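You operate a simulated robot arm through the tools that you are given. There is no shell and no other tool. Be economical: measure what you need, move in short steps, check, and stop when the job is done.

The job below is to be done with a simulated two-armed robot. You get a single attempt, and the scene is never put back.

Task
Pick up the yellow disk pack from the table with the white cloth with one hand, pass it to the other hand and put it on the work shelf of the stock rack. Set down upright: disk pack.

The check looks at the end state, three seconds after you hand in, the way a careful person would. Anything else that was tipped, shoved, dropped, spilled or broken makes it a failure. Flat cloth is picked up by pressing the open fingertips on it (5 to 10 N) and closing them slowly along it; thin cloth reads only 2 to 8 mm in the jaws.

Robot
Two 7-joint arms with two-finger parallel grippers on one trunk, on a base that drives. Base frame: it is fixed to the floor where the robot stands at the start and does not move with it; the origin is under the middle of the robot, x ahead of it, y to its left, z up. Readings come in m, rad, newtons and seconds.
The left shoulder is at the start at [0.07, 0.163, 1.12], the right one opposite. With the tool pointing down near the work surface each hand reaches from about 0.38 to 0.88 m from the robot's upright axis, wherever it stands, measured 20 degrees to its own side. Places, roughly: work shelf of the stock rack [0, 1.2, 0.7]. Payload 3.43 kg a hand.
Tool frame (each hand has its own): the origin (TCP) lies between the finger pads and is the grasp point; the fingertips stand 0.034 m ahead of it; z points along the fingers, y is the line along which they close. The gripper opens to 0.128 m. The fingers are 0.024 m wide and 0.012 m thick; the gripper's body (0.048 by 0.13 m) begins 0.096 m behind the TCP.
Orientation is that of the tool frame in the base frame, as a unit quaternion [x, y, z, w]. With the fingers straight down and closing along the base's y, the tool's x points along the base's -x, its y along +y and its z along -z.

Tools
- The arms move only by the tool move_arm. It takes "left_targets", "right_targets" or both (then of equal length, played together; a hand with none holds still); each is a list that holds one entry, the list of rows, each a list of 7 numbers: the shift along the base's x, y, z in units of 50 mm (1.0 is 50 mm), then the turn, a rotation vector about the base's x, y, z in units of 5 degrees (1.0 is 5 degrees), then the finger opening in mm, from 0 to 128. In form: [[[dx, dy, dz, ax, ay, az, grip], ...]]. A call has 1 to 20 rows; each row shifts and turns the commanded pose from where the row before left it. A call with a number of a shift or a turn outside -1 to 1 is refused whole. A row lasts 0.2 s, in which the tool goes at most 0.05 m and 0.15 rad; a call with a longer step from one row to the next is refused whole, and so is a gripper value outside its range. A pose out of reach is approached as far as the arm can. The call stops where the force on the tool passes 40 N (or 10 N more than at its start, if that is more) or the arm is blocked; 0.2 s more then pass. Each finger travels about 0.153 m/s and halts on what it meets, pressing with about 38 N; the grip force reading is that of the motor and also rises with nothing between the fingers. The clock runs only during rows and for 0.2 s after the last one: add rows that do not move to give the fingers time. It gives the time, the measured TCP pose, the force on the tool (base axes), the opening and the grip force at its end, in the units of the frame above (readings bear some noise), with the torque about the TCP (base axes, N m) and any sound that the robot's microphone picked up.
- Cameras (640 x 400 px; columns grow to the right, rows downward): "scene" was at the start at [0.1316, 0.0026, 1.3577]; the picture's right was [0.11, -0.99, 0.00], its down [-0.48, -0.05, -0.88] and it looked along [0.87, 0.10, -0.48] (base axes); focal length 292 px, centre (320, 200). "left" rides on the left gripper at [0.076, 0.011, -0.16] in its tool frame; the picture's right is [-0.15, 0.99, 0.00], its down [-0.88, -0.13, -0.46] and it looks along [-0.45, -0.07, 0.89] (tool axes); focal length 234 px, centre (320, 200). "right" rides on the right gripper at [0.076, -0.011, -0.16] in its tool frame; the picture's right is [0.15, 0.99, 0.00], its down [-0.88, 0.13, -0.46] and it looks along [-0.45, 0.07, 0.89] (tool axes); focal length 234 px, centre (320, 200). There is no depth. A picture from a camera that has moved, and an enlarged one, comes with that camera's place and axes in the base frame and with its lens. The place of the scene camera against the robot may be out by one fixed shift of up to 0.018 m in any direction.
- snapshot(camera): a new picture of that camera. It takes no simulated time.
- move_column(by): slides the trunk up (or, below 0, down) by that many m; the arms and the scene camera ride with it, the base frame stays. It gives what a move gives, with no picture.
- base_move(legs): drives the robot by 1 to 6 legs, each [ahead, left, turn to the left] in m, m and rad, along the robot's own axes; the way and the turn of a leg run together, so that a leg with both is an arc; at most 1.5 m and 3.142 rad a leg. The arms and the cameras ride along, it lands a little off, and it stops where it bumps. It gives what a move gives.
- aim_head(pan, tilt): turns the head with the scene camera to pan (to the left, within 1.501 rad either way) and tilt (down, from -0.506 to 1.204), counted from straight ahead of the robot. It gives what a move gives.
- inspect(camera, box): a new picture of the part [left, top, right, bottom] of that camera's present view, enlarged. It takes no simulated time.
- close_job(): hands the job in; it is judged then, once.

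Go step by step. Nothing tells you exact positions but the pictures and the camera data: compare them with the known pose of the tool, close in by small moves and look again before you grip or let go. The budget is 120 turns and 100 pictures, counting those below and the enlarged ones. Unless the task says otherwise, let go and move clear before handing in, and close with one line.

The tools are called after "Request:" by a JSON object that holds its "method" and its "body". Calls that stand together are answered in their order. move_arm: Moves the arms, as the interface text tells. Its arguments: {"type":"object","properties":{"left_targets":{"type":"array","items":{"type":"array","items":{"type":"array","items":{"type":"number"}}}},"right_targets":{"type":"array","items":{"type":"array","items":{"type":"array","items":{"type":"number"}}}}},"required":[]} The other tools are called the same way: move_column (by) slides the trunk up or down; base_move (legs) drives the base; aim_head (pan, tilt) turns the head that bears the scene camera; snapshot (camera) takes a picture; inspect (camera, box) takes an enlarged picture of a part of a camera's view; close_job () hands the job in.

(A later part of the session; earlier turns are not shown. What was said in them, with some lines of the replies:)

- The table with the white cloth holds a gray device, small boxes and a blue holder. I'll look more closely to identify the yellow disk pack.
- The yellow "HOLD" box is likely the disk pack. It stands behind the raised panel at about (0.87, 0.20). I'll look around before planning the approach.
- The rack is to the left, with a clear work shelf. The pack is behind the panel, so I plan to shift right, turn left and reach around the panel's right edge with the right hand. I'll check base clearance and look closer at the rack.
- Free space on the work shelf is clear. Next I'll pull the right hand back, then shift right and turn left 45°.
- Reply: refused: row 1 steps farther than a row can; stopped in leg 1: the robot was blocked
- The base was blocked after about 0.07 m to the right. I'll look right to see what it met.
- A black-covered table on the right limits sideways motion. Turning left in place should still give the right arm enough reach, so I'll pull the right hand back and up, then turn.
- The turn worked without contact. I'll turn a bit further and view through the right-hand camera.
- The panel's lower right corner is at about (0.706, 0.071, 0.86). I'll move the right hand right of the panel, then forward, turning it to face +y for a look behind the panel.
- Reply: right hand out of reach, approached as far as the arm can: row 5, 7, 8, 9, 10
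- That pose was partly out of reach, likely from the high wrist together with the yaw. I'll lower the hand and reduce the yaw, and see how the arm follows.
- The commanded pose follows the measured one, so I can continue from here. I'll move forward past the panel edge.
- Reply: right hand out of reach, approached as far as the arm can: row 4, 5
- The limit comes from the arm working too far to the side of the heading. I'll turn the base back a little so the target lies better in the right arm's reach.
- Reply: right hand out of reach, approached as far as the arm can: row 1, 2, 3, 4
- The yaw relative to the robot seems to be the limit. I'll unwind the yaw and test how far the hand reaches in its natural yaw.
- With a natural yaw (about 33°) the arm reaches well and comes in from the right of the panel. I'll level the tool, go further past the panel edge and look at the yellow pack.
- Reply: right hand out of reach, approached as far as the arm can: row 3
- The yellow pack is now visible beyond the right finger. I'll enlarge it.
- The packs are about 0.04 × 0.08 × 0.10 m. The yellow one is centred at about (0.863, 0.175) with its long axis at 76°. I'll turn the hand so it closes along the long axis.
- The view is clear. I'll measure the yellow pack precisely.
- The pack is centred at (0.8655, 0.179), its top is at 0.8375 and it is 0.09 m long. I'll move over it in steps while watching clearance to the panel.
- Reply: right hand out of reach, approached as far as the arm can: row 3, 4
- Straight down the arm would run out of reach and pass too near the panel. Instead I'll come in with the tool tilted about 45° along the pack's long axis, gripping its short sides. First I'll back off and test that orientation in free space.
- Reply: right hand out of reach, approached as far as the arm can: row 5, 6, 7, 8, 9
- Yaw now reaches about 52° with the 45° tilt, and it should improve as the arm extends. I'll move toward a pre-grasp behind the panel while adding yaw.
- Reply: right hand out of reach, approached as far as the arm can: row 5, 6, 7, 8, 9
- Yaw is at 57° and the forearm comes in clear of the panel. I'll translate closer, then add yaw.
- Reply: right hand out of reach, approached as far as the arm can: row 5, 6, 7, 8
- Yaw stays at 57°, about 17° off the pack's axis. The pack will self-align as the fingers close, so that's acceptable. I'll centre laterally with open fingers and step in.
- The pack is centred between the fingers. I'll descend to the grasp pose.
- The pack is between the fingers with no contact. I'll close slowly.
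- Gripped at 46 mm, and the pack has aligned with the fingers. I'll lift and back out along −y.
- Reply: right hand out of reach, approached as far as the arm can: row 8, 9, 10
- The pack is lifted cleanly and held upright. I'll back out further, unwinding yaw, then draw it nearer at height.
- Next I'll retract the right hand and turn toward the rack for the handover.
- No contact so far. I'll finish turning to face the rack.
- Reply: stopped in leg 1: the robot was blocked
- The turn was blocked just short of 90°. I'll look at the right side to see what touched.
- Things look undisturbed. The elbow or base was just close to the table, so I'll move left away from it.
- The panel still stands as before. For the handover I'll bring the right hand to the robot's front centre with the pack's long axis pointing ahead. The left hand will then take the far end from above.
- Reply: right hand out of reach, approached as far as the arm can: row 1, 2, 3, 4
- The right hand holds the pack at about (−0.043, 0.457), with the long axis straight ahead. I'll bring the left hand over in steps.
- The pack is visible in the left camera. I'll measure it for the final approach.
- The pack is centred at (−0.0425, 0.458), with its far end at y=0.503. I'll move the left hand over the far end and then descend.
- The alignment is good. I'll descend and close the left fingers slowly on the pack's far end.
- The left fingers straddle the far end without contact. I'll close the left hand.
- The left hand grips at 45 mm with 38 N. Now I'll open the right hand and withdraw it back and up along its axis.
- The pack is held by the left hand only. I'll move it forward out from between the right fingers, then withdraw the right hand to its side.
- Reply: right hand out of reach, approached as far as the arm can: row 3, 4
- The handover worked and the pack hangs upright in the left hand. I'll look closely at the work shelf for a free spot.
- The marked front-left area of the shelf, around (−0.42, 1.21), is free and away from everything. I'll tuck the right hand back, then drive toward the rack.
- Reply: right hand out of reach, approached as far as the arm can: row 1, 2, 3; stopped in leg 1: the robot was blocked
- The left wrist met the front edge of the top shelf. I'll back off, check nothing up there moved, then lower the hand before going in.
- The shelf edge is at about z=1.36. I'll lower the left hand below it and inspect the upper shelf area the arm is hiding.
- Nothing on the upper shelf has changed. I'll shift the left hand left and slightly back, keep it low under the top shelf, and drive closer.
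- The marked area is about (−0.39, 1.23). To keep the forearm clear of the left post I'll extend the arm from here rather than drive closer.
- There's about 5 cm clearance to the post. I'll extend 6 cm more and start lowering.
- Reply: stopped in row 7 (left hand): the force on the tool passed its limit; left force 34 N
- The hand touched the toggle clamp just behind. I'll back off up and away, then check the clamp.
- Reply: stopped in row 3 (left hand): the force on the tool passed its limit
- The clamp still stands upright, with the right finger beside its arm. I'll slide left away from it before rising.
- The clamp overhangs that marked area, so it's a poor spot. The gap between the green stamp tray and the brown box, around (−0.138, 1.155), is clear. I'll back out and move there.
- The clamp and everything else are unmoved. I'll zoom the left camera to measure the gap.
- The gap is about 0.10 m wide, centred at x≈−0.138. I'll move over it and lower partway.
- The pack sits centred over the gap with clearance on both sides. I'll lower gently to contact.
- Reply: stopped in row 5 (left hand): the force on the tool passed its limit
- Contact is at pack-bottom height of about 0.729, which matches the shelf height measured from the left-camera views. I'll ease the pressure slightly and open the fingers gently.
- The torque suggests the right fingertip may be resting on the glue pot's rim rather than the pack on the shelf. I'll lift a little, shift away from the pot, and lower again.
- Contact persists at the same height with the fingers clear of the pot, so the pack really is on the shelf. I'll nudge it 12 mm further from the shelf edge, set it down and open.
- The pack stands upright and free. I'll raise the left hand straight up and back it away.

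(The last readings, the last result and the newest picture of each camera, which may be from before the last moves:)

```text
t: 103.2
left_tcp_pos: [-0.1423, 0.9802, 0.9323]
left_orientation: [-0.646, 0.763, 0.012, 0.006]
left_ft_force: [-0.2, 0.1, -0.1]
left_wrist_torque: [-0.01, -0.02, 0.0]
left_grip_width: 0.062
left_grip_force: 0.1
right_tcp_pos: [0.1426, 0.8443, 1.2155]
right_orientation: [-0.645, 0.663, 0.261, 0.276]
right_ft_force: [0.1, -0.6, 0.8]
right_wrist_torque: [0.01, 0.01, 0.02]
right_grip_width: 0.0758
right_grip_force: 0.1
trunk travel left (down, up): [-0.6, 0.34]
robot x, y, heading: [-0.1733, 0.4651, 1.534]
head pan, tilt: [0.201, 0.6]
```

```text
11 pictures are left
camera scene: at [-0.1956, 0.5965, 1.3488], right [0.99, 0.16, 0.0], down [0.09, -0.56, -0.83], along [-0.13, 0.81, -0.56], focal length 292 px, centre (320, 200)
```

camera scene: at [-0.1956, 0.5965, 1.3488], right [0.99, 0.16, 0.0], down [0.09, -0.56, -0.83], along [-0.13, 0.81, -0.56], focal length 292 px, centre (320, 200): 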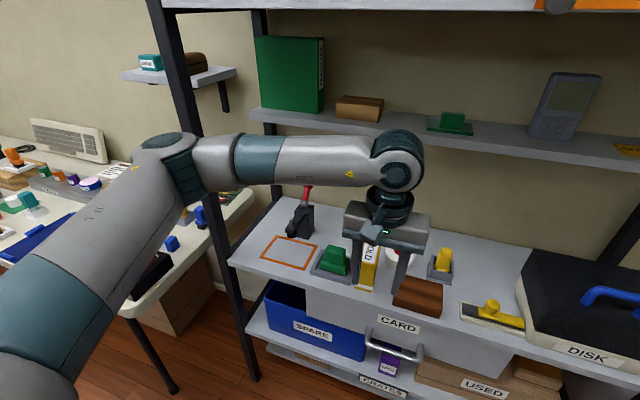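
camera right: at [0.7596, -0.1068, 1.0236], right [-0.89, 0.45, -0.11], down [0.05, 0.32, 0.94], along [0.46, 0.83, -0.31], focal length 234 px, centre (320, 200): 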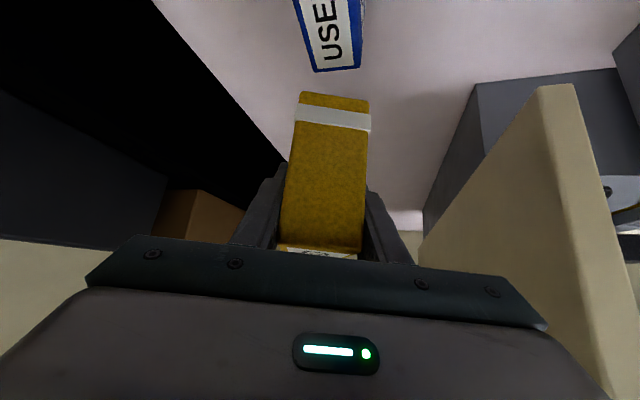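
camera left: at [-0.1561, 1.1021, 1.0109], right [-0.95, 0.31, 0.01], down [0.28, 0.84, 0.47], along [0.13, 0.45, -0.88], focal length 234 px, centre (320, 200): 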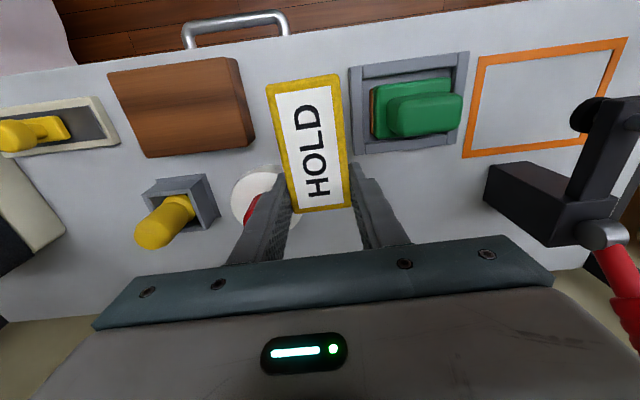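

I'll back the robot away and take a final look.

Request:
{"method": "base_move", "body": {"legs": [[-0.2, 0, 0]]}}

Request:
{"method": "aim_head", "body": {"pan": 0.0, "tilt": 0.35}}

Request:
{"method": "snapshot", "body": {"camera": "scene"}}

Request:
{"method": "snapshot", "body": {"camera": "left"}}

```text
t: 104.8
left_tcp_pos: [-0.1513, 0.7806, 0.9312]
left_orientation: [-0.647, 0.762, 0.011, 0.007]
left_ft_force: [0.3, -0.1, 0.3]
left_wrist_torque: [-0.02, -0.02, 0.02]
left_grip_width: 0.0621
left_grip_force: 0.1
right_tcp_pos: [0.1355, 0.6444, 1.2163]
right_orientation: [-0.646, 0.662, 0.262, 0.275]
right_ft_force: [-0.2, -0.5, 0.0]
right_wrist_torque: [0.0, -0.01, -0.01]
right_grip_width: 0.0757
right_grip_force: 0.0
trunk travel left (down, up): [-0.6, 0.34]
robot x, y, heading: [-0.1841, 0.267, 1.537]
head pan, tilt: [0.201, 0.6]
```

```text
t: 105.5
left_tcp_pos: [-0.1513, 0.7809, 0.9305]
left_orientation: [-0.647, 0.762, 0.011, 0.005]
left_ft_force: [0.4, -1.1, -0.6]
left_wrist_torque: [0.0, -0.03, -0.03]
left_grip_width: 0.0619
left_grip_force: 0.1
right_tcp_pos: [0.1351, 0.6449, 1.2158]
right_orientation: [-0.646, 0.662, 0.262, 0.276]
right_ft_force: [-1.2, -0.2, -0.6]
right_wrist_torque: [0.03, -0.02, 0.01]
right_grip_width: 0.0759
right_grip_force: 0.0
trunk travel left (down, up): [-0.6, 0.34]
robot x, y, heading: [-0.1837, 0.2623, 1.534]
head pan, tilt: [0.0, 0.351]
```

```text
10 pictures are left
camera scene: at [-0.1858, 0.4022, 1.3714], right [1.0, -0.04, 0.0], down [-0.01, -0.34, -0.94], along [0.03, 0.94, -0.34], focal length 292 px, centre (320, 200)
```

scene: 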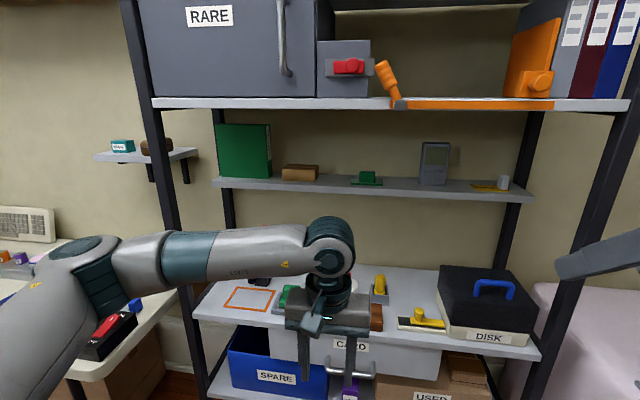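

```text
9 pictures are left
camera left: at [-0.1739, 0.7034, 1.0883], right [-0.95, 0.31, 0.01], down [0.27, 0.84, 0.48], along [0.14, 0.46, -0.88], focal length 234 px, centre (320, 200)
```

left: 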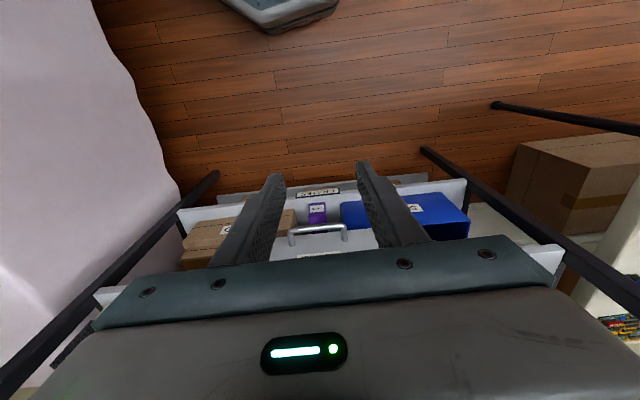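

The arm hides the pack in this view, so I'll move it aside to confirm.

Request:
{"method": "move_arm", "body": {"left_targets": [[[-0.8, -0.3, 0, 0, 0, 0, 62], [-0.8, -0.3, 0, 0, 0, 0, 62], [-0.8, -0.3, 0, 0, 0, 0, 62], [-0.8, -0.3, 0, 0, 0, 0, 62], [-0.8, -0.3, 0, 0, 0, 0, 62]]]}}

Request:
{"method": "inspect", "body": {"camera": "scene", "box": [180, 230, 560, 400]}}

```text
t: 106.8
left_tcp_pos: [-0.3535, 0.7034, 0.9306]
left_orientation: [-0.645, 0.764, 0.01, 0.007]
left_ft_force: [-0.1, 0.4, -0.3]
left_wrist_torque: [0.03, -0.02, 0.01]
left_grip_width: 0.062
left_grip_force: 0.1
right_tcp_pos: [0.1333, 0.6428, 1.2171]
right_orientation: [-0.646, 0.662, 0.262, 0.276]
right_ft_force: [0.1, 0.5, -0.2]
right_wrist_torque: [0.01, -0.02, 0.02]
right_grip_width: 0.0761
right_grip_force: 0.0
trunk travel left (down, up): [-0.6, 0.34]
robot x, y, heading: [-0.1832, 0.2633, 1.538]
head pan, tilt: [0.0, 0.351]
```

```text
1.68 times, centred on (370, 315) of scene
camera zoom: at [-0.1875, 0.4009, 1.3716], right [1.0, -0.04, 0.0], down [-0.01, -0.34, -0.94], along [0.04, 0.94, -0.34], focal length 492 px, centre (236, 6)
```

zoom: 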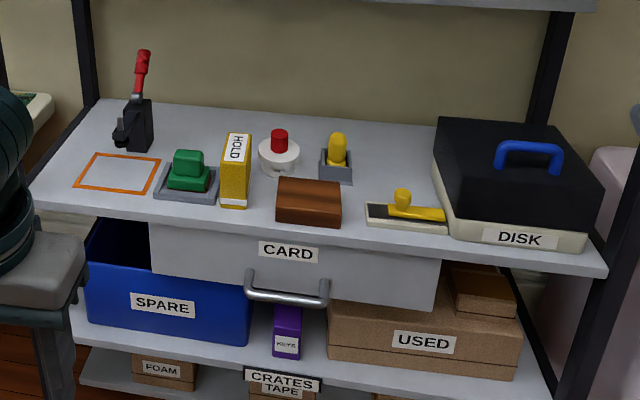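

The yellow disk pack stands upright on the work shelf, everything else is in place, and both hands are clear. I'm handing in.

Request:
{"method": "close_job", "body": {}}

```text
The job is handed in.
```

The yellow "HOLD" disk pack is on the work shelf of the stock rack, standing upright between the green stamp tray and the brown box. The right hand picked it up, passed it to the left, and the left set it down. On the way the robot bumped the rack's top shelf and the toggle clamp, may have touched the glue pot, and was blocked twice beside the tables. In the pictures nothing looked moved or tipped, but I did not look at the white-cloth table again after driving to the rack.
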